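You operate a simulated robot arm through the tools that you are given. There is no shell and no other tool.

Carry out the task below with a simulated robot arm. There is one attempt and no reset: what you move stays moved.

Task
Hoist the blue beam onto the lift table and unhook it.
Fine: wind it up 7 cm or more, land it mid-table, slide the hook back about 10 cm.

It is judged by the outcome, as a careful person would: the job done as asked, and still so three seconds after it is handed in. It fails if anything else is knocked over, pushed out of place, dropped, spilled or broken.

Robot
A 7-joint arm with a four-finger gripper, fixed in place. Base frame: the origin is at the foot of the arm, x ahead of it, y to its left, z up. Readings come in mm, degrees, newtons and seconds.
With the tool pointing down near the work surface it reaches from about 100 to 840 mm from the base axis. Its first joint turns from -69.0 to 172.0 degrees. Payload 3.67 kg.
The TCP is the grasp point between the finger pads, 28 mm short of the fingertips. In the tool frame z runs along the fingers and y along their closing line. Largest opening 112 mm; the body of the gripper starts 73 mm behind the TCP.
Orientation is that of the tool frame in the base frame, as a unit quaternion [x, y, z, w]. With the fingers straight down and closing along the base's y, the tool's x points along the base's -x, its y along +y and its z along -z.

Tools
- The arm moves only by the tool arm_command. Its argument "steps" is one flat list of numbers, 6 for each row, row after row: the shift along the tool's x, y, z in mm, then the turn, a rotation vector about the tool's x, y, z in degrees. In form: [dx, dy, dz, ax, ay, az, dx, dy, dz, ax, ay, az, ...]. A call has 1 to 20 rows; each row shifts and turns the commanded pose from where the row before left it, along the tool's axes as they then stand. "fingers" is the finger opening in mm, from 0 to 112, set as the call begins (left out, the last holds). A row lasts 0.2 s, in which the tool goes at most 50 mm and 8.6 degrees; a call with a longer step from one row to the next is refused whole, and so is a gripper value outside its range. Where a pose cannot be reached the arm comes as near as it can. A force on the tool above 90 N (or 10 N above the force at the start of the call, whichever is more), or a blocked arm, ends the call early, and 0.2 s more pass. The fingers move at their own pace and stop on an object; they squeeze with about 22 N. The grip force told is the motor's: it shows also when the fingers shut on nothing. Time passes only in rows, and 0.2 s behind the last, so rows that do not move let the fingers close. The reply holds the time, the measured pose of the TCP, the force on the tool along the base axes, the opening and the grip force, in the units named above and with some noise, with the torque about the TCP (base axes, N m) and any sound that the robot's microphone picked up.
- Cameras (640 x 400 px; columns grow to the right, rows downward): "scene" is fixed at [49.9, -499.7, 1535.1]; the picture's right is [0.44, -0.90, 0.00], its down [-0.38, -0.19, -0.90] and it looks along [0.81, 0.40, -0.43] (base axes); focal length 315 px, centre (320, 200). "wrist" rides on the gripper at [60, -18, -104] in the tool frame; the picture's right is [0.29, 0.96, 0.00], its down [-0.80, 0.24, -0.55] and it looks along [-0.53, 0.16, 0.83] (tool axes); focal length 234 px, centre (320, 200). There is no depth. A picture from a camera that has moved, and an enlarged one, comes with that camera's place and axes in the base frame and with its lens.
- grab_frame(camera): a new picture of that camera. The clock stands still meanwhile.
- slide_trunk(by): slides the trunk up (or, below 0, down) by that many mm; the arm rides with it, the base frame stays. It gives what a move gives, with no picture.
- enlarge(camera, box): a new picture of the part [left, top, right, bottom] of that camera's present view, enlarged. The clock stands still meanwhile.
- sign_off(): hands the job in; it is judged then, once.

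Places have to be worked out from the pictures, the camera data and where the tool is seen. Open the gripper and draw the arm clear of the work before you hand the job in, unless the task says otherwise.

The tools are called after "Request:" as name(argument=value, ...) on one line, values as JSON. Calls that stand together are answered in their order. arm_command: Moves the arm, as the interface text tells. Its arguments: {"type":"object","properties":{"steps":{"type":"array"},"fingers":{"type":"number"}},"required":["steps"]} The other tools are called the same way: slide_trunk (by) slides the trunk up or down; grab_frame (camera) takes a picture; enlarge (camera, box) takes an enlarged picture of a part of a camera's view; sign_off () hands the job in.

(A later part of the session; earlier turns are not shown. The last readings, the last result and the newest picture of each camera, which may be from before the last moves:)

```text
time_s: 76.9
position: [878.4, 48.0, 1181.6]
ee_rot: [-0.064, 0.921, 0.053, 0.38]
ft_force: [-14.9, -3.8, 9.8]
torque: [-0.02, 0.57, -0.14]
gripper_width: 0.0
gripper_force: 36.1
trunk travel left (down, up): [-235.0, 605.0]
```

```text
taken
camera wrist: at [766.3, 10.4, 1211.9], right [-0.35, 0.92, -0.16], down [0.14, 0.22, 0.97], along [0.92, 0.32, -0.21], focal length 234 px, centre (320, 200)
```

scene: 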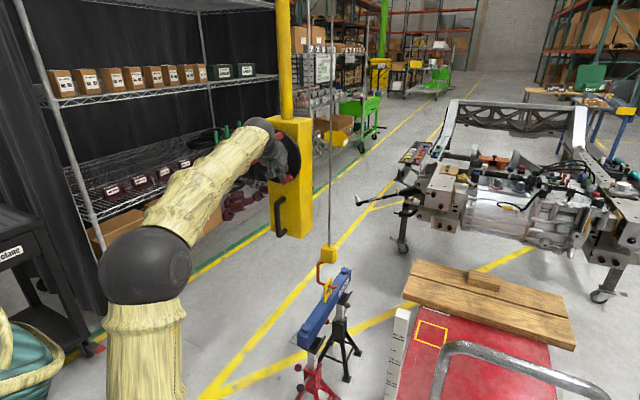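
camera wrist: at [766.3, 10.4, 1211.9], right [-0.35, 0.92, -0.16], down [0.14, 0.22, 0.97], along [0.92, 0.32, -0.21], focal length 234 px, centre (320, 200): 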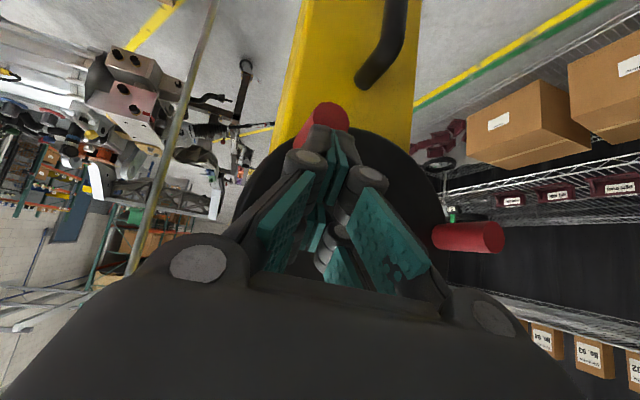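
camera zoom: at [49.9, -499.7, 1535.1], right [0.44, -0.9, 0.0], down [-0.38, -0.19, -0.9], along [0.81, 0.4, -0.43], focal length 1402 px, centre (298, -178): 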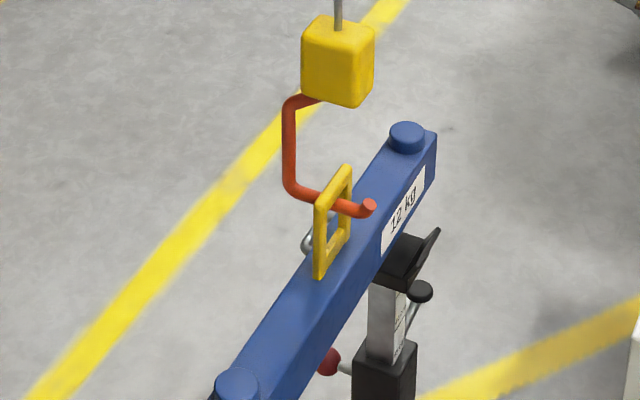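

The beam is up about 40 mm. The next knob (C) is now on the +y side at about (183, 1186), where a vertical push won't load the trolley sideways. I'll back off, open, and move in front of it with the yawed posture that worked before.

Request:
arm_command(steps=[-7, 0.5, -7, 0, 0, 0, 14.1, 3.1, -13.9, 0, 0, 0, 14.1, 3.1, -13.9, 0, 0, 0, 14.1, 3.1, -13.9, 0, 0, 0, 14.1, 3.1, -13.9, 0, 0, 0, 0, 0, 0, -4.6, 0.3, -4.6, 0, 0, 0, -4.6, 0.3, -4.6])

Request:
arm_command(steps=[-5.1, 21, 7, 0, 0, 0, -5.1, 21, 7, 0, 0, 0, -5.1, 21, 7, 0, 0, 0, -5.1, 21, 7, 0, 0, 0, -5.1, 21, 7, 0, 0, 0, -5.1, 21, 7, 0, 0, 0, 0, 0, 0, 0, 0, 0], fingers=80)

Request:
grab_frame(camera="wrist")

Request:
enlarge(camera="scene", box=[280, 220, 370, 330])

```text
time_s: 78.5
position: [800.6, 48.4, 1190.3]
ee_rot: [-0.169, 0.909, 0.097, 0.369]
ft_force: [-0.9, 0.2, 0.5]
torque: [-0.03, -0.03, 0.02]
gripper_width: 0.1
gripper_force: 35.4
trunk travel left (down, up): [-235.0, 605.0]
```

```text
time_s: 80.1
position: [798.6, 185.7, 1188.6]
ee_rot: [-0.168, 0.909, 0.095, 0.37]
ft_force: [-0.7, 0.2, -0.3]
torque: [-0.03, 0.01, -0.02]
gripper_width: 80.0
gripper_force: 0.0
trunk travel left (down, up): [-235.0, 605.0]
```

```text
taken
camera wrist: at [698.5, 124.1, 1218.8], right [-0.55, 0.82, -0.16], down [0.09, 0.24, 0.97], along [0.83, 0.52, -0.21], focal length 234 px, centre (320, 200)
```

wrist: 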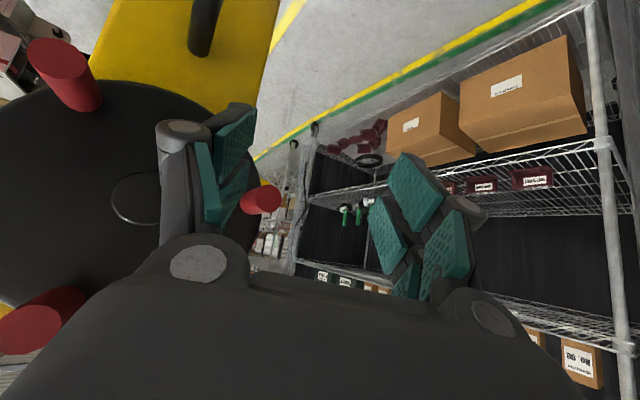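

```text
3.64 times, centred on (325, 275) of scene
camera zoom: at [49.9, -499.7, 1535.1], right [0.44, -0.9, 0.0], down [-0.38, -0.19, -0.9], along [0.81, 0.4, -0.43], focal length 1147 px, centre (302, -73)
```

zoom: 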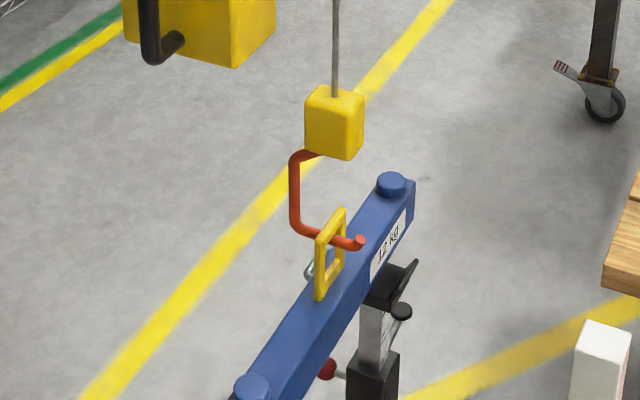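

The wheel held the load. I'll advance onto knob C to about (882, 184, 1187).

Request:
arm_command(steps=[-10.7, -6.7, 10.8, 0, 0, 0, -10.7, -6.7, 10.8, 0, 0, 0, -10.7, -6.7, 10.8, 0, 0, 0, -10.7, -6.7, 10.8, 0, 0, 0, -10.7, -6.7, 10.8, 0, 0, 0, 0, 0, 0, 0, 0, 0], fingers=70)

Request:
grab_frame(camera="wrist")

```text
time_s: 81.5
position: [884.1, 183.9, 1186.3]
ee_rot: [-0.167, 0.908, 0.095, 0.371]
ft_force: [-2.0, 0.9, -0.2]
torque: [0.0, 0.01, 0.04]
gripper_width: 69.9
gripper_force: 0.1
trunk travel left (down, up): [-235.0, 605.0]
```

```text
taken
camera wrist: at [783.6, 121.6, 1216.7], right [-0.55, 0.82, -0.16], down [0.09, 0.24, 0.97], along [0.83, 0.52, -0.21], focal length 234 px, centre (320, 200)
```

wrist: 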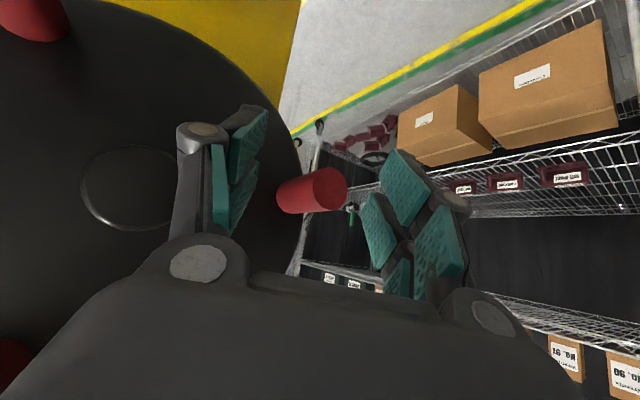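

Knob C is centred between the fingers. I'll back off 4 mm from the disc and close.

Request:
arm_command(steps=[2.7, 1.5, -2.6, 0, 0, 0, 0, 0, 0, 0, 0, 0, 0, 0, 0, 0, 0, 0], fingers=0)

```text
time_s: 82.3
position: [882.1, 181.3, 1184.3]
ee_rot: [-0.167, 0.909, 0.095, 0.371]
ft_force: [10.2, -1.0, 0.4]
torque: [0.0, -0.23, -1.69]
gripper_width: 35.3
gripper_force: 44.6
trunk travel left (down, up): [-235.0, 605.0]
```

It's gripped, with balanced forces. Now I'll wind up along the arc from about -9° to 21°.

Request:
arm_command(steps=[-5.18, 1.08, -4.8, 0, 0, 0, -5.04, 0.53, -4.98, 0, 0, 0, -4.95, -0.07, -5.24, 0, 0, 0, -4.67, -0.63, -5.28, 0, 0, 0, -4.52, -1.23, -5.48, 0, 0, 0, -4.25, -1.75, -5.5, 0, 0, 0])

Request:
enlarge(camera="scene", box=[230, 100, 320, 180])

Request:
enlarge(camera="scene", box=[280, 240, 370, 330])

Request:
grab_frame(camera="wrist")

```text
time_s: 83.7
position: [877.4, 182.4, 1228.7]
ee_rot: [-0.171, 0.908, 0.096, 0.369]
ft_force: [-25.2, 13.9, -15.2]
torque: [0.64, -0.19, -0.41]
gripper_width: 30.1
gripper_force: 45.6
trunk travel left (down, up): [-235.0, 605.0]
```

```text
5.00 times, centred on (275, 140) of scene
camera zoom: at [49.9, -499.7, 1535.1], right [0.44, -0.9, 0.0], down [-0.38, -0.19, -0.9], along [0.81, 0.4, -0.43], focal length 1577 px, centre (545, 500)
```

zoom: 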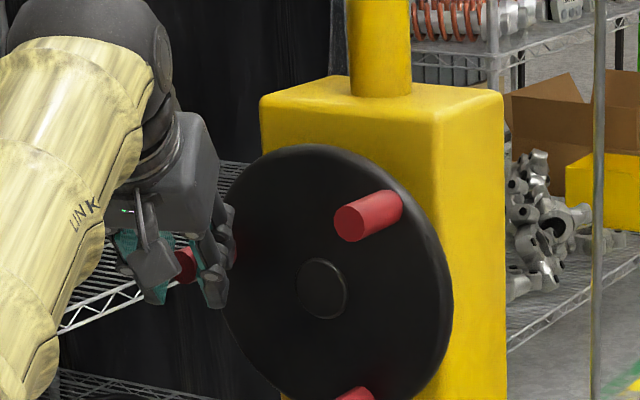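

```text
4.44 times, centred on (325, 285) of scene
camera zoom: at [49.9, -499.7, 1535.1], right [0.44, -0.9, 0.0], down [-0.38, -0.19, -0.9], along [0.81, 0.4, -0.43], focal length 1402 px, centre (298, -178)
```

zoom: 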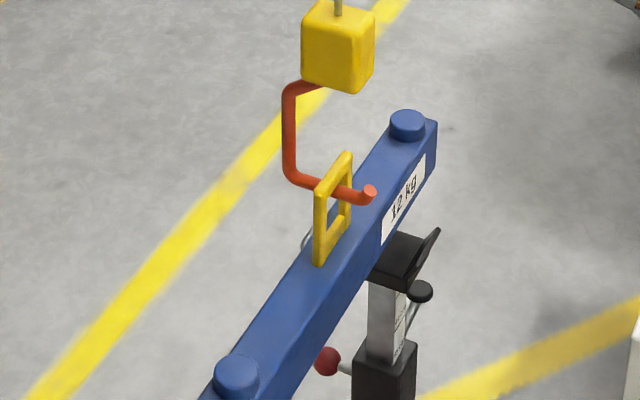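

```text
taken
camera wrist: at [777.2, 120.4, 1258.9], right [-0.56, 0.82, -0.16], down [0.09, 0.24, 0.97], along [0.83, 0.52, -0.21], focal length 234 px, centre (320, 200)
```

wrist: 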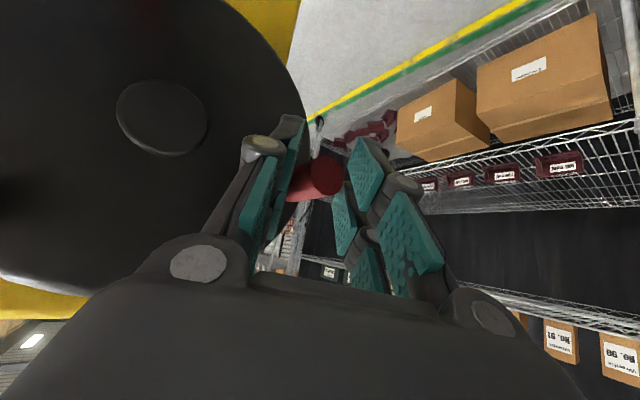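

The beam is up about 54 mm. I'll continue with the rest of the arc to about 45°.

Request:
arm_command(steps=[-3.89, -2.33, -5.47, 0, 0, 0, -3.62, -2.85, -5.48, 0, 0, 0, -3.27, -3.41, -5.45, 0, 0, 0, -2.9, -3.8, -5.29, 0, 0, 0])

Request:
enlarge(camera="scene", box=[230, 100, 320, 180])

Request:
enlarge(camera="scene", box=[280, 240, 370, 330])

```text
time_s: 84.7
position: [874.7, 170.7, 1255.9]
ee_rot: [-0.17, 0.907, 0.094, 0.372]
ft_force: [-21.8, 46.5, 10.6]
torque: [1.25, -0.19, 0.34]
gripper_width: 28.5
gripper_force: 45.2
trunk travel left (down, up): [-235.0, 605.0]
```

```text
5.00 times, centred on (275, 140) of scene
camera zoom: at [49.9, -499.7, 1535.1], right [0.44, -0.9, 0.0], down [-0.38, -0.19, -0.9], along [0.81, 0.4, -0.43], focal length 1577 px, centre (545, 500)
```

zoom: 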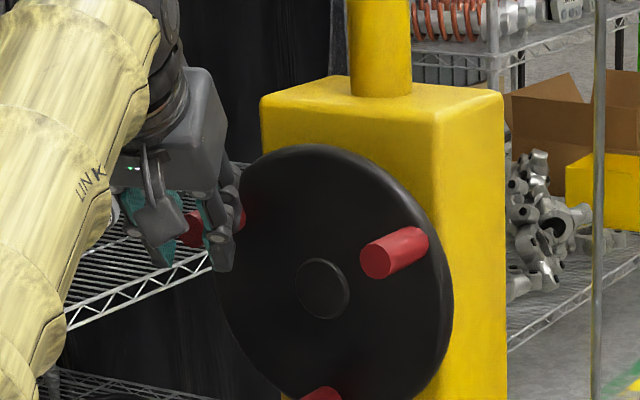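

```text
4.44 times, centred on (325, 285) of scene
camera zoom: at [49.9, -499.7, 1535.1], right [0.44, -0.9, 0.0], down [-0.38, -0.19, -0.9], along [0.81, 0.4, -0.43], focal length 1402 px, centre (298, -178)
```

zoom: 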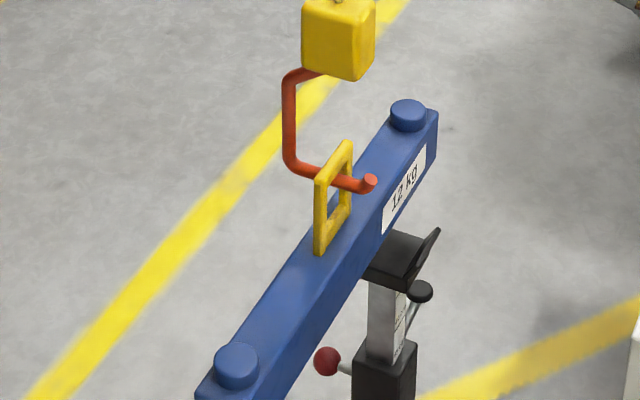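

The beam is up about 65 mm and the trolley hasn't budged. I'll release C, then push knob A (now near (29, 1237)) down with closed fingertips for the final stretch.

Request:
arm_command(steps=[0, 0, 0, 0, 0, 0, 13.4, 7.5, -12.8, 0, 0, 0, 13.4, 7.5, -12.8, 0, 0, 0, 13.4, 7.5, -12.8, 0, 0, 0, 13.4, 7.5, -12.8, 0, 0, 0], fingers=80)

Request:
arm_command(steps=[0, 0, 0, 4.6, -0.3, 4.6, 0, 0, 0, 4.6, -0.3, 4.6, -1.8, -20.6, -6.5, 0, 0, 0, -1.8, -20.6, -6.5, 0, 0, 0, -1.8, -20.6, -6.5, 0, 0, 0, -1.8, -20.6, -6.5, 0, 0, 0, -1.8, -20.6, -6.5, 0, 0, 0, -1.8, -20.6, -6.5, 0, 0, 0, -1.8, -20.6, -6.5, 0, 0, 0, 0, 0, 0, 0, 0, 0], fingers=0)

Request:
enlarge(camera="scene", box=[230, 100, 320, 180])

```text
time_s: 85.9
position: [799.3, 165.0, 1252.1]
ee_rot: [-0.168, 0.909, 0.096, 0.37]
ft_force: [-0.3, 0.0, -0.1]
torque: [-0.05, -0.02, -0.03]
gripper_width: 80.2
gripper_force: 0.1
trunk travel left (down, up): [-235.0, 605.0]
```

```text
time_s: 88.1
position: [799.1, 16.5, 1285.5]
ee_rot: [-0.063, 0.922, 0.052, 0.379]
ft_force: [0.1, -0.4, 0.2]
torque: [0.02, 0.0, -0.03]
gripper_width: 0.0
gripper_force: 22.6
trunk travel left (down, up): [-235.0, 605.0]
```

```text
5.00 times, centred on (275, 140) of scene
camera zoom: at [49.9, -499.7, 1535.1], right [0.44, -0.9, 0.0], down [-0.38, -0.19, -0.9], along [0.81, 0.4, -0.43], focal length 1577 px, centre (545, 500)
```

zoom: 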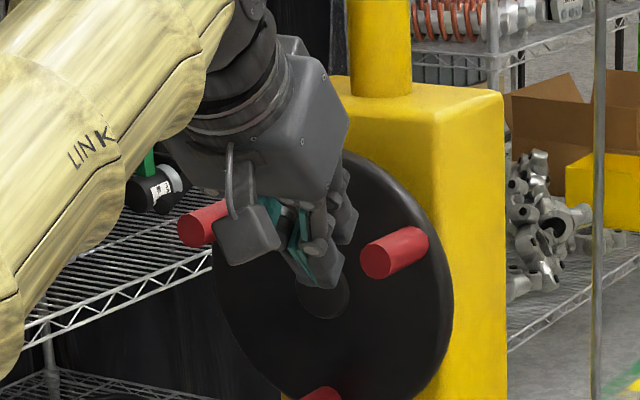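

The wheel holds. I'll move over knob A and press down.

Request:
arm_command(steps=[-12, -0.9, 11.3, 0, 0, 0, -12, -0.9, 11.3, 0, 0, 0, -12, -0.9, 11.3, 0, 0, 0, -12, -0.9, 11.3, 0, 0, 0, -12, -0.9, 11.3, 0, 0, 0, 0, 0, 0, 0, 0, 0])

Request:
arm_command(steps=[3.53, -0.3, 3.54, 0, 0, 0, 3.53, -0.3, 3.54, 0, 0, 0, 3.53, -0.3, 3.54, 0, 0, 0, 3.53, -0.3, 3.54, 0, 0, 0, 3.53, -0.3, 3.54, 0, 0, 0, 3.53, -0.3, 3.54, 0, 0, 0])

Request:
enlarge(camera="scene", box=[230, 100, 320, 180])

```text
time_s: 89.5
position: [881.2, 24.2, 1287.4]
ee_rot: [-0.065, 0.921, 0.054, 0.38]
ft_force: [-3.7, -1.2, 5.5]
torque: [-0.03, 0.13, 0.04]
gripper_width: 0.1
gripper_force: 22.1
trunk travel left (down, up): [-235.0, 605.0]
```

```text
time_s: 90.9
position: [879.8, 24.1, 1257.1]
ee_rot: [-0.065, 0.922, 0.054, 0.378]
ft_force: [-11.2, -5.1, 8.4]
torque: [-0.16, 0.38, -0.07]
gripper_width: 0.2
gripper_force: 22.3
trunk travel left (down, up): [-235.0, 605.0]
```

```text
5.00 times, centred on (275, 140) of scene
camera zoom: at [49.9, -499.7, 1535.1], right [0.44, -0.9, 0.0], down [-0.38, -0.19, -0.9], along [0.81, 0.4, -0.43], focal length 1577 px, centre (545, 500)
```

zoom: 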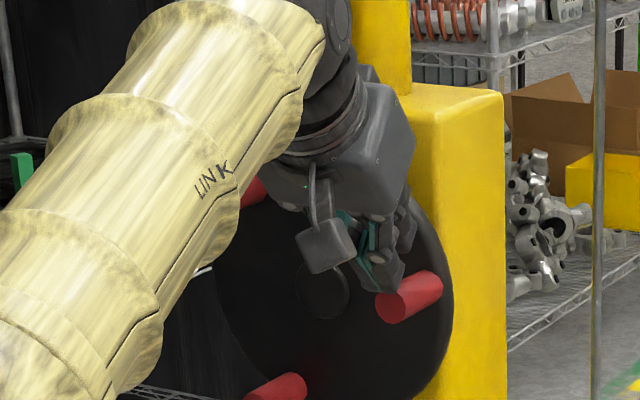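

The contact is good and the force is low. I'll continue down another 50 mm along the arc.

Request:
arm_command(steps=[3.53, -0.4, 3.54, 0, 0, 0, 3.53, -0.3, 3.54, 0, 0, 0, 3.53, -0.24, 3.54, 0, 0, 0, 3.53, -0.1, 3.54, 0, 0, 0, 3.5, 0.2, 3.6, 0, 0, 0, 3.49, 0.35, 3.61, 0, 0, 0, 3.47, 0.55, 3.66, 0, 0, 0, 3.44, 0.94, 3.71, 0, 0, 0, 3.41, 1.4, 3.76, 0, 0, 0, 3.38, 1.8, 3.83, 0, 0, 0])

Request:
grab_frame(camera="scene")

Request:
enlarge(camera="scene", box=[280, 220, 370, 330])

```text
time_s: 93.1
position: [878.8, 31.1, 1210.1]
ee_rot: [-0.064, 0.922, 0.052, 0.379]
ft_force: [-5.8, -1.5, 10.5]
torque: [0.0, 0.22, -0.14]
gripper_width: 0.0
gripper_force: 22.4
trunk travel left (down, up): [-235.0, 605.0]
```

```text
taken
```

scene: 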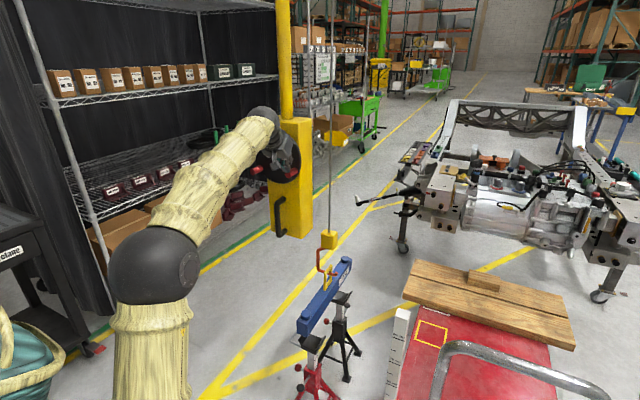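

```text
3.64 times, centred on (325, 275) of scene
camera zoom: at [49.9, -499.7, 1535.1], right [0.44, -0.9, 0.0], down [-0.38, -0.19, -0.9], along [0.81, 0.4, -0.43], focal length 1147 px, centre (302, -73)
```

zoom: 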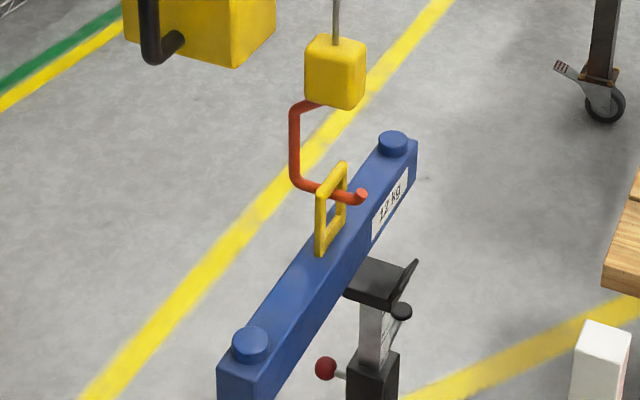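

The beam is up about 95 mm and level, clear of the stand lips. Next I'll leave the wheel, lower the trunk to handle height and re-approach the handle, which is now near (922, 103).

Request:
arm_command(steps=[-5.6, 0.4, -5.7, 0, 0, 0, 14.1, 3.1, -13.9, 0, 0, 0, 14.1, 3.1, -13.9, 0, 0, 0, 14.1, 3.1, -13.9, 0, 0, 0, 14.1, 3.1, -13.9, 0, 0, 0, 0, 0, 0, -5.6, 0.4, -5.7, 0, 0, 0, 0, 0, 0], fingers=112)

Request:
slide_trunk(by=-235)

Request:
grab_frame(camera="wrist")

Request:
grab_frame(camera="scene")

```text
time_s: 94.7
position: [800.4, 31.1, 1217.3]
ee_rot: [-0.128, 0.915, 0.078, 0.374]
ft_force: [0.8, -0.7, 0.3]
torque: [0.04, 0.01, 0.03]
gripper_width: 111.9
gripper_force: 0.0
trunk travel left (down, up): [-235.0, 605.0]
```

```text
time_s: 97.2
position: [800.6, 31.0, 982.5]
ee_rot: [-0.128, 0.915, 0.079, 0.374]
ft_force: [-0.5, 0.0, -0.9]
torque: [0.0, -0.01, -0.01]
gripper_width: 112.1
gripper_force: 0.1
trunk travel left (down, up): [0.0, 840.0]
```

```text
taken
camera wrist: at [695.1, -21.9, 1013.4], right [-0.48, 0.86, -0.16], down [0.11, 0.24, 0.97], along [0.87, 0.45, -0.21], focal length 234 px, centre (320, 200)
```

wrist: 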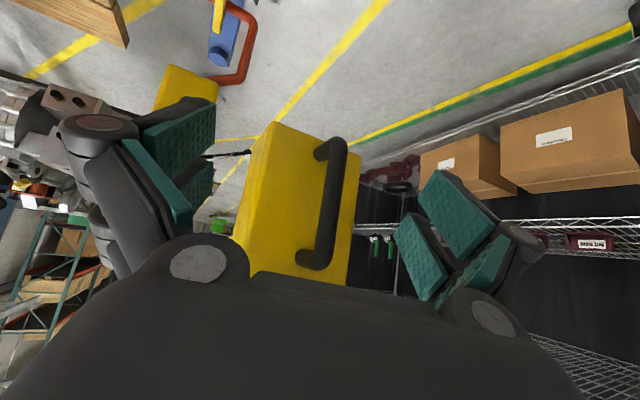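

```text
taken
```

scene: 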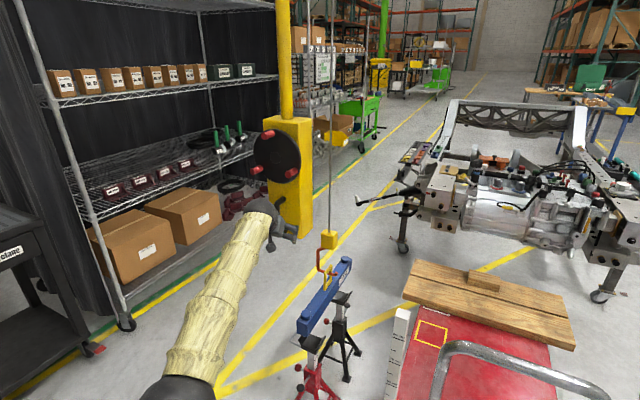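

The beam hangs steady. The handle bar is at y≈102, z centre ≈957. I'll move up in front of it and then in, with 20° yaw.

Request:
arm_command(steps=[-5.9, 13.2, 18.1, 0, 0, 0, -5.9, 13.2, 18.1, 0, 0, 0, -5.9, 13.2, 18.1, 0, 0, 0, -5.9, 13.2, 18.1, 0, 0, 0, 0, 0, 0, 0, 0, 0])

Request:
arm_command(steps=[-9.6, -4.1, 9.3, 0, 0, 0, -9.6, -4.1, 9.3, 0, 0, 0, -9.6, -4.1, 9.3, 0, 0, 0, -9.6, -4.1, 9.3, 0, 0, 0, -9.6, -4.1, 9.3, 0, 0, 0, 0, 0, 0, 0, 0, 0])

Request:
grab_frame(camera="wrist")

```text
time_s: 98.4
position: [848.9, 104.2, 950.1]
ee_rot: [-0.128, 0.915, 0.079, 0.374]
ft_force: [1.0, 0.5, -0.1]
torque: [-0.02, -0.03, -0.01]
gripper_width: 112.1
gripper_force: 0.0
trunk travel left (down, up): [0.0, 840.0]
```

```text
time_s: 99.8
position: [920.5, 101.5, 948.7]
ee_rot: [-0.128, 0.915, 0.079, 0.374]
ft_force: [-0.4, 1.0, 0.3]
torque: [0.04, -0.01, 0.01]
gripper_width: 111.5
gripper_force: 0.1
trunk travel left (down, up): [0.0, 840.0]
```

```text
taken
camera wrist: at [815.1, 49.1, 979.7], right [-0.48, 0.86, -0.16], down [0.11, 0.24, 0.97], along [0.87, 0.45, -0.21], focal length 234 px, centre (320, 200)
```

wrist: 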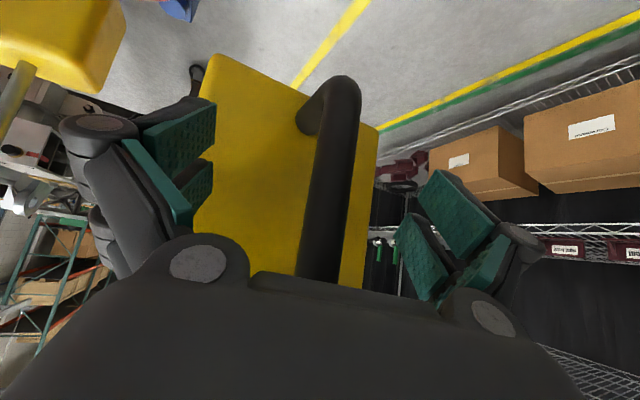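

The bar is centred within a few millimetres. I'll nudge +5 mm and close on the handle.

Request:
arm_command(steps=[-0.9, 4.8, 1.2, 0, 0, 0, 0, 0, 0, 0, 0, 0], fingers=50)

Request:
arm_command(steps=[0, 0, 0, 0, 0, 0, 0, 0, 0, 0, 0, 0], fingers=0)

Request:
grab_frame(camera="wrist")

Request:
grab_frame(camera="scene")

```text
time_s: 100.4
position: [920.5, 107.2, 949.5]
ee_rot: [-0.128, 0.915, 0.079, 0.374]
ft_force: [-0.3, 0.2, 0.4]
torque: [0.01, -0.01, 0.0]
gripper_width: 50.1
gripper_force: 0.0
trunk travel left (down, up): [0.0, 840.0]
```

```text
time_s: 101.0
position: [920.8, 106.8, 949.1]
ee_rot: [-0.129, 0.915, 0.077, 0.374]
ft_force: [3.4, -4.2, -0.1]
torque: [-2.86, -0.62, 0.04]
gripper_width: 23.2
gripper_force: 45.0
trunk travel left (down, up): [0.0, 840.0]
```

```text
taken
camera wrist: at [815.4, 54.0, 979.8], right [-0.48, 0.86, -0.16], down [0.11, 0.24, 0.96], along [0.87, 0.44, -0.21], focal length 234 px, centre (320, 200)
```

wrist: 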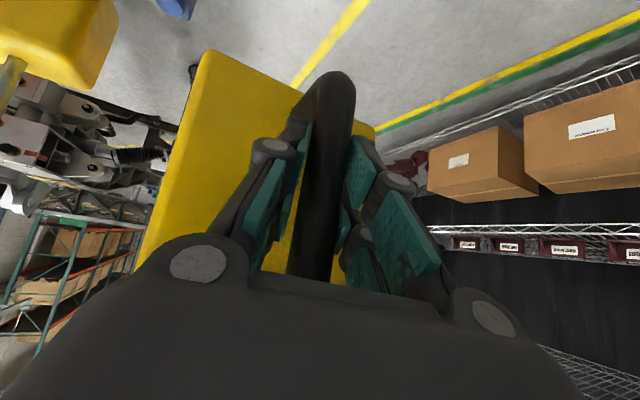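

```text
taken
```

scene: 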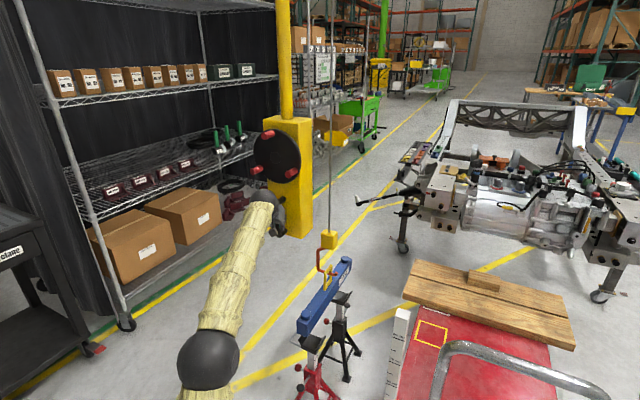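

The handle is firmly gripped at (921, 107, 949). I'll start sliding toward the table with a gentle ramp, slowly unwinding the tool yaw so the arm stays in its good posture.

Request:
arm_command(steps=[0.36, -1.91, -0.48, 0.1, 0, 0.1, 0.54, -2.87, -0.72, 0.2, 0, 0.2, 0.7, -3.8, -0.96, 0.2, 0, 0.2, 0.88, -4.78, -1.2, 0.2, 0, 0.2, 0.88, -4.78, -1.2, 0.2, 0, 0.2, 0.88, -4.78, -1.2, 0.2, 0, 0.2, 0.87, -4.78, -1.2, 0.2, 0, 0.2, 0.87, -4.78, -1.2, 0.2, 0, 0.2, 0.87, -4.78, -1.2, 0.2, 0, 0.2, 0.87, -4.78, -1.2, 0.2, 0, 0.2])

Request:
grab_frame(camera="scene")

```text
time_s: 103.2
position: [920.2, 63.4, 948.4]
ee_rot: [-0.106, 0.919, 0.068, 0.373]
ft_force: [19.6, 12.7, -2.2]
torque: [-2.17, -1.49, 0.14]
gripper_width: 23.5
gripper_force: 44.6
trunk travel left (down, up): [0.0, 840.0]
```

```text
taken
```

scene: 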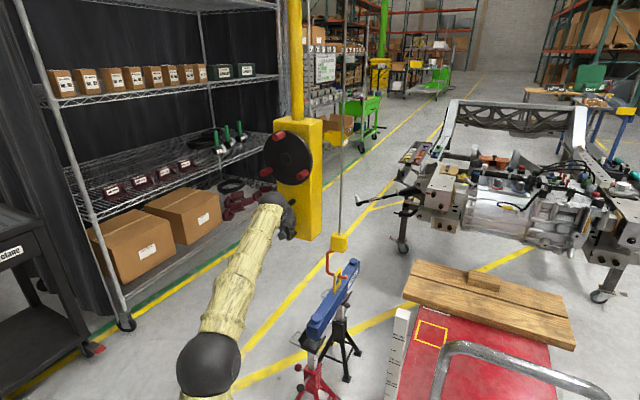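

It moves well, at about 13 N. I'll check the beam for swing and its lane past the stands and ruler.

Request:
enlarge(camera="scene", box=[280, 220, 440, 400])

Request:
arm_command(steps=[0.3, -4.8, -0.6, 0.2, 0, 0.2, 0.3, -4.8, -0.6, 0.2, 0, 0.2, 0.5, -4.8, -0.9, 0.2, 0, 0.2, 0.5, -4.8, -0.9, 0.2, 0, 0.2, 0.5, -4.8, -0.9, 0.2, 0, 0.2, 0.6, -4.8, -1, 0.2, 0, 0.2, 0.6, -4.8, -1, 0.2, 0, 0.2, 0.6, -4.8, -1, 0.2, 0, 0.2, 0.6, -4.8, -1, 0.2, 0, 0.2, 0.6, -4.8, -1, 0.2, 0, 0.2])

Request:
enlarge(camera="scene", box=[280, 220, 440, 400])

```text
2.22 times, centred on (360, 310) of scene
camera zoom: at [49.9, -499.7, 1535.1], right [0.44, -0.9, 0.0], down [-0.38, -0.19, -0.9], along [0.81, 0.4, -0.43], focal length 701 px, centre (231, -44)
```

zoom: 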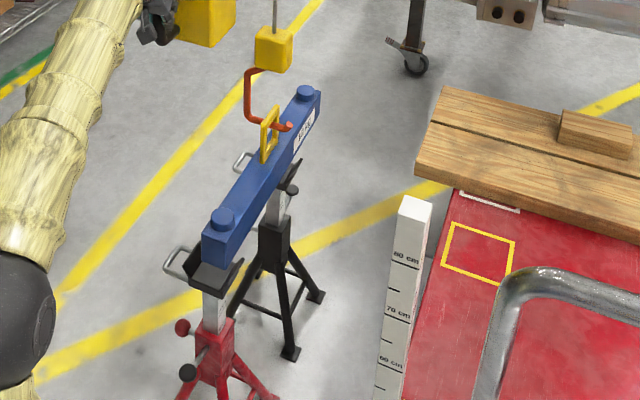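

```text
time_s: 105.4
position: [919.9, 15.6, 949.0]
ee_rot: [-0.085, 0.922, 0.059, 0.374]
ft_force: [-24.2, 14.0, -29.1]
torque: [-2.32, -0.33, 0.17]
gripper_width: 23.4
gripper_force: 44.9
trunk travel left (down, up): [0.0, 840.0]
```

```text
2.22 times, centred on (360, 310) of scene
camera zoom: at [49.9, -499.7, 1535.1], right [0.44, -0.9, 0.0], down [-0.38, -0.19, -0.9], along [0.81, 0.4, -0.43], focal length 701 px, centre (231, -44)
```

zoom: 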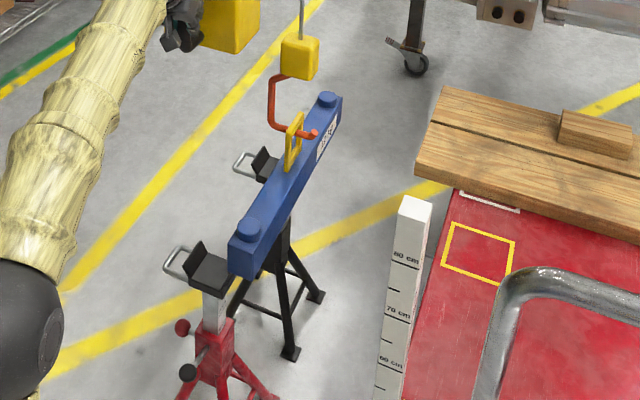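

It's clear of the stand lips and tracking straight. The side forces are just my accumulated command offset, so I'll correct that while continuing 100 mm.

Request:
arm_command(steps=[1.4, -4.85, -0.6, 0.2, 0, 0.2, 1.4, -4.85, -0.6, 0.2, 0, 0.2, 1.4, -4.85, -0.6, 0.2, 0, 0.2, 1.4, -4.85, -0.6, 0.2, 0, 0.2, 1.4, -4.85, -0.6, 0.2, 0, 0.2, 1.4, -4.85, -0.6, 0.2, 0, 0.2, 1.4, -4.85, -0.6, 0.2, 0, 0.2, 1.4, -4.85, -0.6, 0.2, 0, 0.2, 1.4, -4.85, -0.6, 0.2, 0, 0.2, 1.4, -4.85, -0.6, 0.2, 0, 0.2, 0.3, -4.95, -0.6, 0.2, 0, 0.2, 0.3, -4.95, -0.6, 0.2, 0, 0.2, 0.3, -4.95, -0.6, 0.2, 0, 0.2, 0.3, -4.95, -0.6, 0.2, 0, 0.2, 0.3, -4.95, -0.6, 0.2, 0, 0.2, 0.25, -4.97, -0.55, 0.2, 0, 0.2, 0.25, -4.97, -0.55, 0.2, 0, 0.2, 0.25, -4.97, -0.55, 0.2, 0, 0.2, 0.25, -4.97, -0.55, 0.2, 0, 0.2, 0.25, -4.97, -0.55, 0.2, 0, 0.2])

Request:
grab_frame(camera="scene")

```text
time_s: 109.6
position: [912.0, -89.2, 945.3]
ee_rot: [-0.038, 0.925, 0.04, 0.377]
ft_force: [5.6, 8.1, 25.4]
torque: [-1.99, -0.86, 0.3]
gripper_width: 23.1
gripper_force: 45.1
trunk travel left (down, up): [0.0, 840.0]
```

```text
taken
```

scene: 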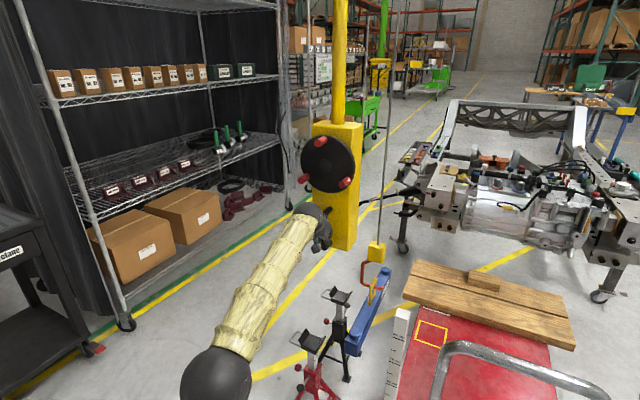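

Good progress: handle at y=-89, beam about 190 mm along. I'll correct the small x/z offset and continue another 100 mm.

Request:
arm_command(steps=[-0.74, -5, -0.43, 0.2, 0, 0.2, -0.74, -5, -0.43, 0.2, 0, 0.2, -0.74, -5, -0.43, 0.2, 0, 0.2, -0.74, -5, -0.43, 0.2, 0, 0.2, -0.74, -5, -0.43, 0.2, 0, 0.2, -0.74, -5, -0.43, 0.2, 0, 0.2, -0.74, -5, -0.43, 0.2, 0, 0.2, -0.74, -5, -0.43, 0.2, 0, 0.2, -0.74, -5, -0.43, 0.2, 0, 0.2, -0.74, -5, -0.43, 0.2, 0, 0.2, -0.06, -5, -0.24, 0.2, 0, 0.2, -0.06, -5, -0.24, 0.2, 0, 0.2, -0.06, -5, -0.24, 0.2, 0, 0.2, -0.06, -5, -0.24, 0.2, 0, 0.2, -0.06, -5, -0.24, 0.2, 0, 0.2, -0.06, -5, -0.24, 0.2, 0, 0.2, -0.06, -5, -0.24, 0.2, 0, 0.2, -0.06, -5, -0.24, 0.2, 0, 0.2, -0.06, -5, -0.24, 0.2, 0, 0.2, -0.06, -5, -0.24, 0.2, 0, 0.2])

Request:
grab_frame(camera="scene")

Request:
enlarge(camera="scene", box=[320, 220, 480, 400])

```text
time_s: 113.8
position: [921.2, -181.6, 948.7]
ee_rot: [0.006, 0.927, 0.021, 0.375]
ft_force: [-8.5, 19.0, -15.6]
torque: [-2.0, -1.0, 0.25]
gripper_width: 23.3
gripper_force: 45.0
trunk travel left (down, up): [0.0, 840.0]
```

```text
taken
```

scene: 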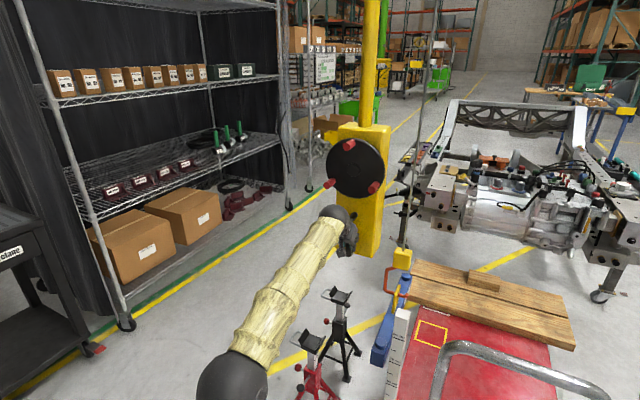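

```text
2.22 times, centred on (400, 310) of scene
camera zoom: at [49.9, -499.7, 1535.1], right [0.44, -0.9, 0.0], down [-0.38, -0.19, -0.9], along [0.81, 0.4, -0.43], focal length 701 px, centre (142, -44)
```

zoom: 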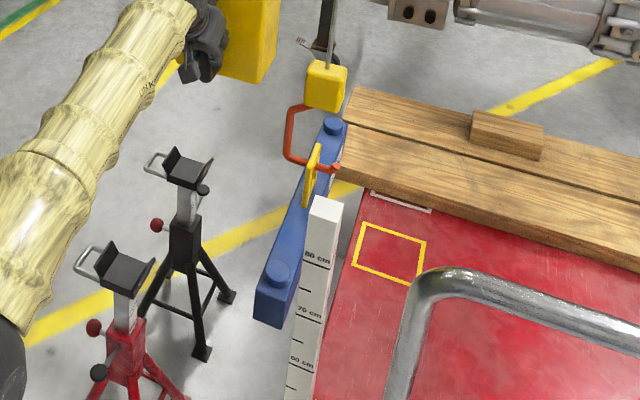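

The ruler occupies x 705–739 and the beam's near end is at x≈790–805, so it clears by about 50 mm and sits well above the table. I'll continue another 100 mm.

Request:
arm_command(steps=[0.2, -5, 0.07, 0.2, 0, 0.2, 0.2, -5, 0.07, 0.2, 0, 0.2, 0.2, -5, 0.07, 0.2, 0, 0.2, 0.2, -5, 0.07, 0.2, 0, 0.2, 0.2, -5, 0.07, 0.2, 0, 0.2, 0.2, -5, 0.07, 0.2, 0, 0.2, 0.2, -5, 0.07, 0.2, 0, 0.2, 0.2, -5, 0.07, 0.2, 0, 0.2, 0.2, -5, 0.07, 0.2, 0, 0.2, 0.2, -5, 0.07, 0.2, 0, 0.2, -0.4, -5, 0.1, 0.2, 0, 0.2, -0.4, -5, 0.1, 0.2, 0, 0.2, -0.4, -5, 0.1, 0.2, 0, 0.2, -0.4, -5, 0.1, 0.2, 0, 0.2, -0.4, -5, 0.1, 0.2, 0, 0.2, -0.4, -5, 0.1, 0.2, 0, 0.2, -0.4, -5, 0.1, 0.2, 0, 0.2, -0.4, -5, 0.1, 0.2, 0, 0.2, -0.4, -5, 0.1, 0.2, 0, 0.2, -0.4, -5, 0.1, 0.2, 0, 0.2])

Request:
grab_frame(camera="scene")

Request:
enlarge(camera="scene", box=[360, 220, 520, 400])

```text
time_s: 118.0
position: [918.5, -284.7, 944.9]
ee_rot: [0.052, 0.926, 0.002, 0.374]
ft_force: [-20.3, 14.1, 14.5]
torque: [-2.13, -0.37, 0.23]
gripper_width: 23.4
gripper_force: 45.0
trunk travel left (down, up): [0.0, 840.0]
```

```text
taken
```

scene: 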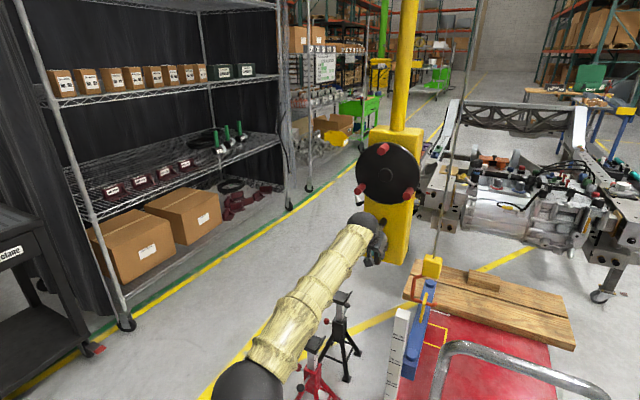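

```text
2.22 times, centred on (440, 310) of scene
camera zoom: at [49.9, -499.7, 1535.1], right [0.44, -0.9, 0.0], down [-0.38, -0.19, -0.9], along [0.81, 0.4, -0.43], focal length 701 px, centre (53, -44)
```

zoom: 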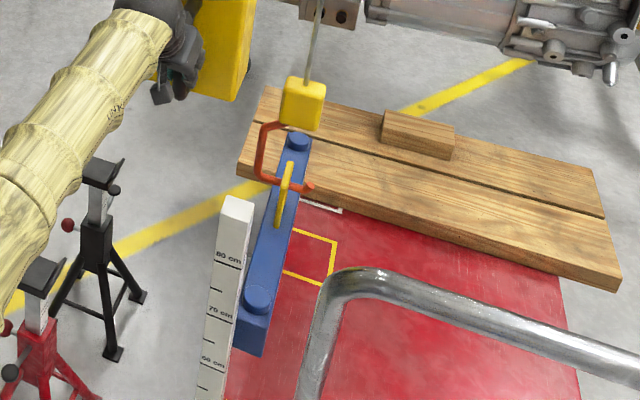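

The beam is now entering over the table (y≈-454), with lift about 100 mm. I'll correct the offsets and continue another 100 mm.

Request:
arm_command(steps=[-0.5, -5, -0.38, 0.2, 0, 0.2, -0.5, -5, -0.38, 0.2, 0, 0.2, -0.5, -5, -0.38, 0.2, 0, 0.2, -0.5, -5, -0.38, 0.2, 0, 0.2, -0.5, -5, -0.38, 0.2, 0, 0.2, -0.5, -5, -0.38, 0.2, 0, 0.2, -0.5, -5, -0.38, 0.2, 0, 0.2, -0.5, -5, -0.38, 0.2, 0, 0.2, -0.5, -5, -0.38, 0.2, 0, 0.2, -0.5, -5, -0.38, 0.2, 0, 0.2, -0.75, -4.96, 0.44, 0.2, 0, 0.2, -0.75, -4.96, 0.44, 0.2, 0, 0.2, -0.75, -4.96, 0.44, 0.2, 0, 0.2, -0.75, -4.96, 0.44, 0.2, 0, 0.2, -0.75, -4.96, 0.44, 0.2, 0, 0.2, -0.75, -4.96, 0.44, 0.2, 0, 0.2, -0.75, -4.96, 0.44, 0.2, 0, 0.2, -0.75, -4.96, 0.44, 0.2, 0, 0.2, -0.75, -4.96, 0.44, 0.2, 0, 0.2, -0.75, -4.96, 0.44, 0.2, 0, 0.2])

Request:
grab_frame(camera="scene")

Request:
grab_frame(camera="wrist")

```text
time_s: 122.2
position: [915.7, -388.1, 945.8]
ee_rot: [0.098, 0.924, -0.018, 0.37]
ft_force: [-7.4, 8.4, -30.9]
torque: [-2.3, 0.59, 0.13]
gripper_width: 23.2
gripper_force: 44.8
trunk travel left (down, up): [0.0, 840.0]
```

```text
taken
```

scene: 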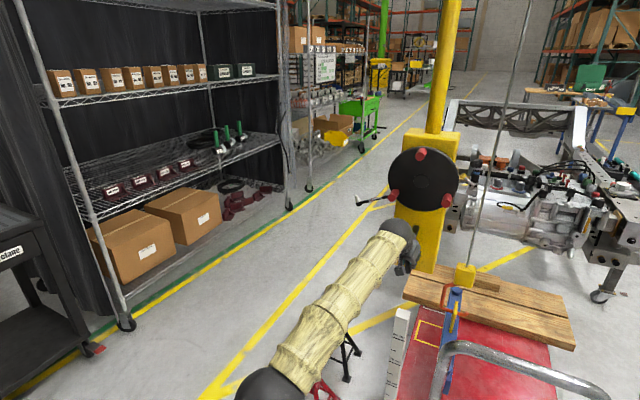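

```text
taken
camera wrist: at [799.5, -385.3, 980.2], right [-0.02, 0.99, -0.16], down [0.23, 0.16, 0.96], along [0.97, -0.02, -0.23], focal length 234 px, centre (320, 200)
```

wrist: 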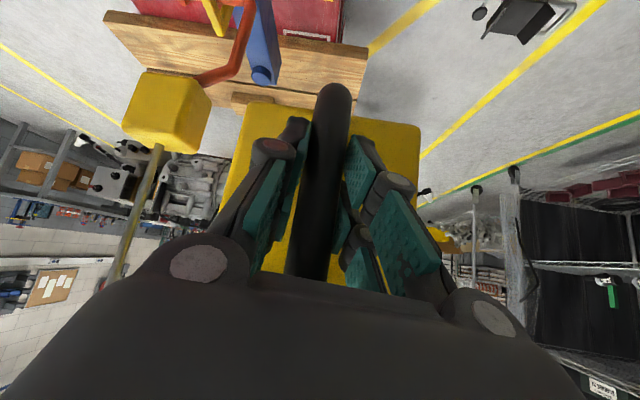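

It's tracking well at y=-388, with the beam centre at about y=-557. I'll continue another 100 mm with the z offset corrected.

Request:
arm_command(steps=[-0.24, -4.95, 1.06, 0.2, 0, 0.2, -0.24, -4.95, 1.06, 0.2, 0, 0.2, -0.24, -4.95, 1.06, 0.2, 0, 0.2, -0.24, -4.95, 1.06, 0.2, 0, 0.2, -0.24, -4.95, 1.06, 0.2, 0, 0.2, -0.24, -4.95, 1.06, 0.2, 0, 0.2, -0.24, -4.95, 1.06, 0.2, 0, 0.2, -0.24, -4.95, 1.06, 0.2, 0, 0.2, -0.24, -4.95, 1.06, 0.2, 0, 0.2, -0.24, -4.95, 1.06, 0.2, 0, 0.2, -1.1, -4.85, 0.79, 0.2, 0, 0.2, -1.1, -4.85, 0.79, 0.2, 0, 0.2, -1.1, -4.85, 0.79, 0.2, 0, 0.2, -1.1, -4.85, 0.79, 0.2, 0, 0.2, -1.1, -4.85, 0.79, 0.2, 0, 0.2, -1.1, -4.85, 0.79, 0.2, 0, 0.2, -1.1, -4.85, 0.79, 0.2, 0, 0.2, -1.1, -4.85, 0.79, 0.2, 0, 0.2, -1.0, -3.9, 0.6, 0.2, 0, 0.2, -0.6, -2.5, 0.4, 0.1, 0, 0.1])

Request:
grab_frame(camera="scene")

Request:
enlarge(camera="scene", box=[380, 220, 600, 400])

```text
time_s: 126.4
position: [912.2, -478.9, 942.8]
ee_rot: [0.14, 0.918, -0.036, 0.37]
ft_force: [9.6, 15.0, 32.9]
torque: [-1.88, 0.82, 0.24]
gripper_width: 23.1
gripper_force: 44.7
trunk travel left (down, up): [0.0, 840.0]
```

```text
taken
```

scene: 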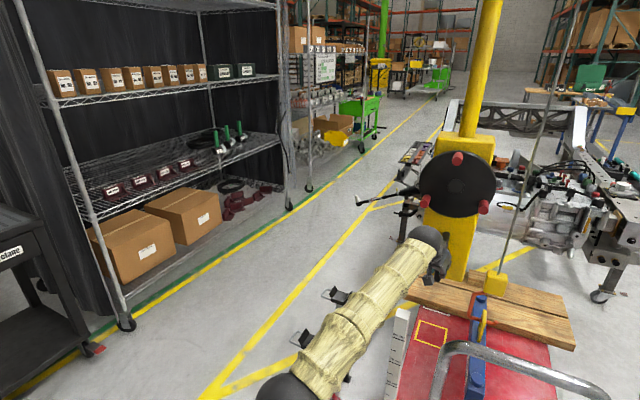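

```text
2.22 times, centred on (490, 310) of scene
camera zoom: at [49.9, -499.7, 1535.1], right [0.44, -0.9, 0.0], down [-0.38, -0.19, -0.9], along [0.81, 0.4, -0.43], focal length 701 px, centre (-58, -44)
```

zoom: 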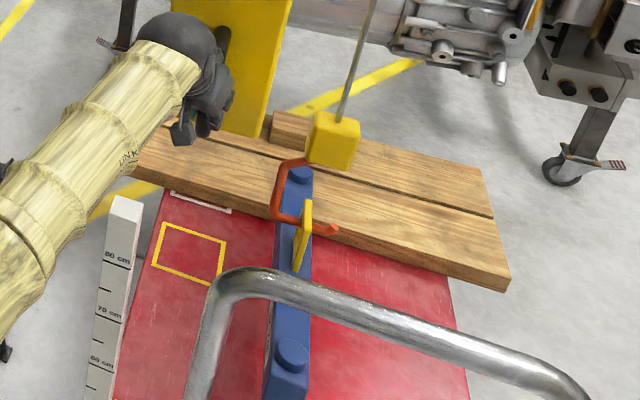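

The beam is at about y=-648, with the table's middle at about y=-678. One more 27 mm with a soft stop, then I'll let it settle.

Request:
arm_command(steps=[-2.65, -4.6, 0.09, 0.2, 0, 0.2, -2.65, -4.6, 0.09, 0.2, 0, 0.2, -2.65, -4.6, 0.09, 0.2, 0, 0.2, -2.65, -4.6, 0.09, 0.2, 0, 0.2, -2.65, -4.6, 0.09, 0.2, 0, 0.2, -0.9, -3.8, 0.6, 0, 0, 0, -0.5, -2, 0.35, 0, 0, 0, 0, 0, 0, 0, 0, 0, 0, 0, 0, 0, 0, 0, 0, 0, 0, 0, 0, 0, 0, 0, 0, 0, 0, 0, 0, 0, 0, 0, 0, 0])

Request:
grab_frame(camera="scene")

Request:
enlarge(camera="scene", box=[380, 220, 600, 400])

Request:
grab_frame(camera="wrist")

```text
time_s: 129.0
position: [918.3, -512.7, 945.0]
ee_rot: [0.152, 0.917, -0.041, 0.365]
ft_force: [-13.8, 14.2, -32.6]
torque: [-2.24, 0.99, 0.07]
gripper_width: 22.8
gripper_force: 45.2
trunk travel left (down, up): [0.0, 840.0]
```

```text
taken
```

scene: 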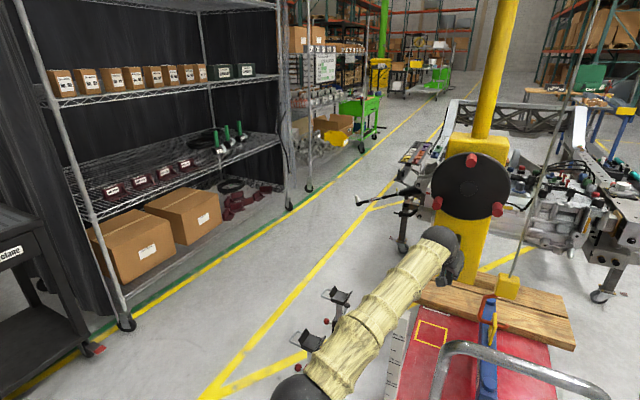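

```text
2.22 times, centred on (490, 310) of scene
camera zoom: at [49.9, -499.7, 1535.1], right [0.44, -0.9, 0.0], down [-0.38, -0.19, -0.9], along [0.81, 0.4, -0.43], focal length 701 px, centre (-58, -44)
```

zoom: 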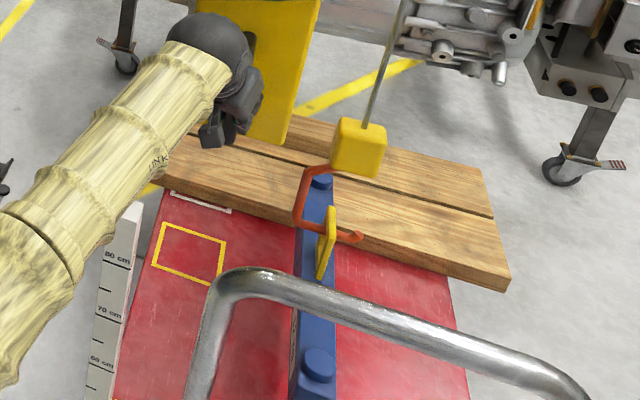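

```text
taken
camera wrist: at [802.9, -495.9, 980.2], right [0.1, 0.98, -0.16], down [0.26, 0.13, 0.96], along [0.96, -0.14, -0.24], focal length 234 px, centre (320, 200)
```

wrist: 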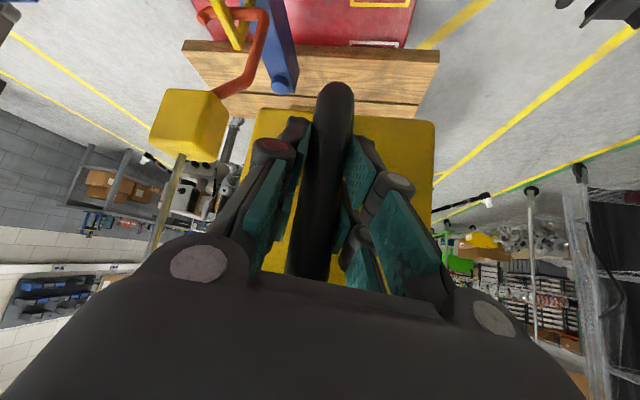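

The beam hangs level at y≈-686, parallel to x, with the table's middle at y≈-682. Next I'll release the handle, back straight out, and raise the trunk toward wheel height.

Request:
arm_command(steps=[0, 0, 0, 0, 0, 0, 0, 0, 0, 0, 0, 0, 13.7, -6.2, -13.1, 0, 0, 0, 13.7, -6.2, -13.1, 0, 0, 0, 13.7, -6.2, -13.1, 0, 0, 0, 13.7, -6.2, -13.1, 0, 0, 0, 13.7, -6.2, -13.1, 0, 0, 0, 13.7, -6.2, -13.1, 0, 0, 0], fingers=90)

Request:
slide_trunk(by=300)

Request:
grab_frame(camera="wrist")

Request:
grab_frame(camera="scene")

```text
time_s: 130.8
position: [796.1, -513.6, 947.6]
ee_rot: [0.152, 0.917, -0.04, 0.368]
ft_force: [0.4, -0.1, 0.4]
torque: [-0.01, -0.02, 0.03]
gripper_width: 90.0
gripper_force: 0.1
trunk travel left (down, up): [0.0, 840.0]
```

```text
time_s: 133.8
position: [797.3, -514.3, 1245.7]
ee_rot: [0.152, 0.916, -0.04, 0.368]
ft_force: [-0.7, 0.0, 0.3]
torque: [-0.04, 0.01, -0.05]
gripper_width: 90.1
gripper_force: 0.0
trunk travel left (down, up): [-300.0, 540.0]
```

```text
taken
camera wrist: at [681.7, -497.5, 1281.1], right [0.1, 0.98, -0.16], down [0.25, 0.13, 0.96], along [0.96, -0.14, -0.24], focal length 234 px, centre (320, 200)
```

wrist: 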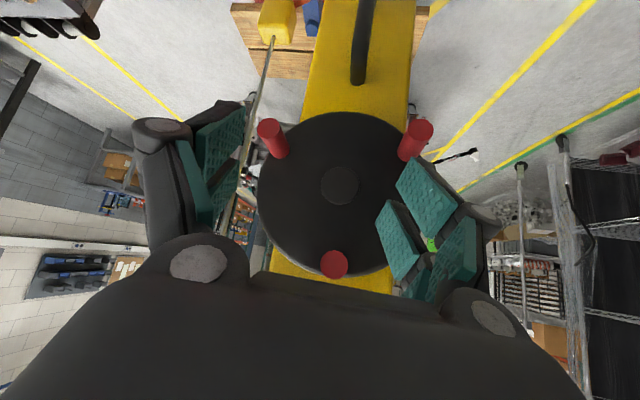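

```text
taken
```

scene: 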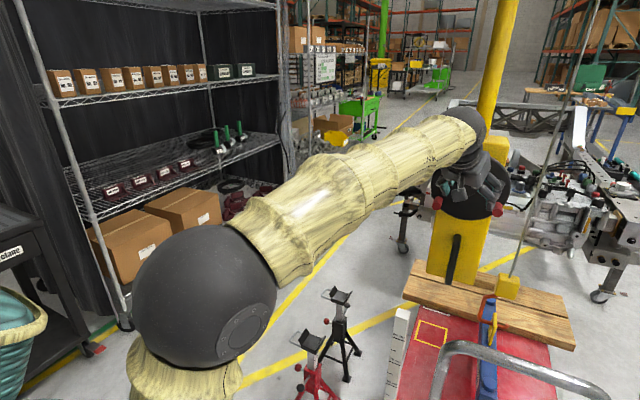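

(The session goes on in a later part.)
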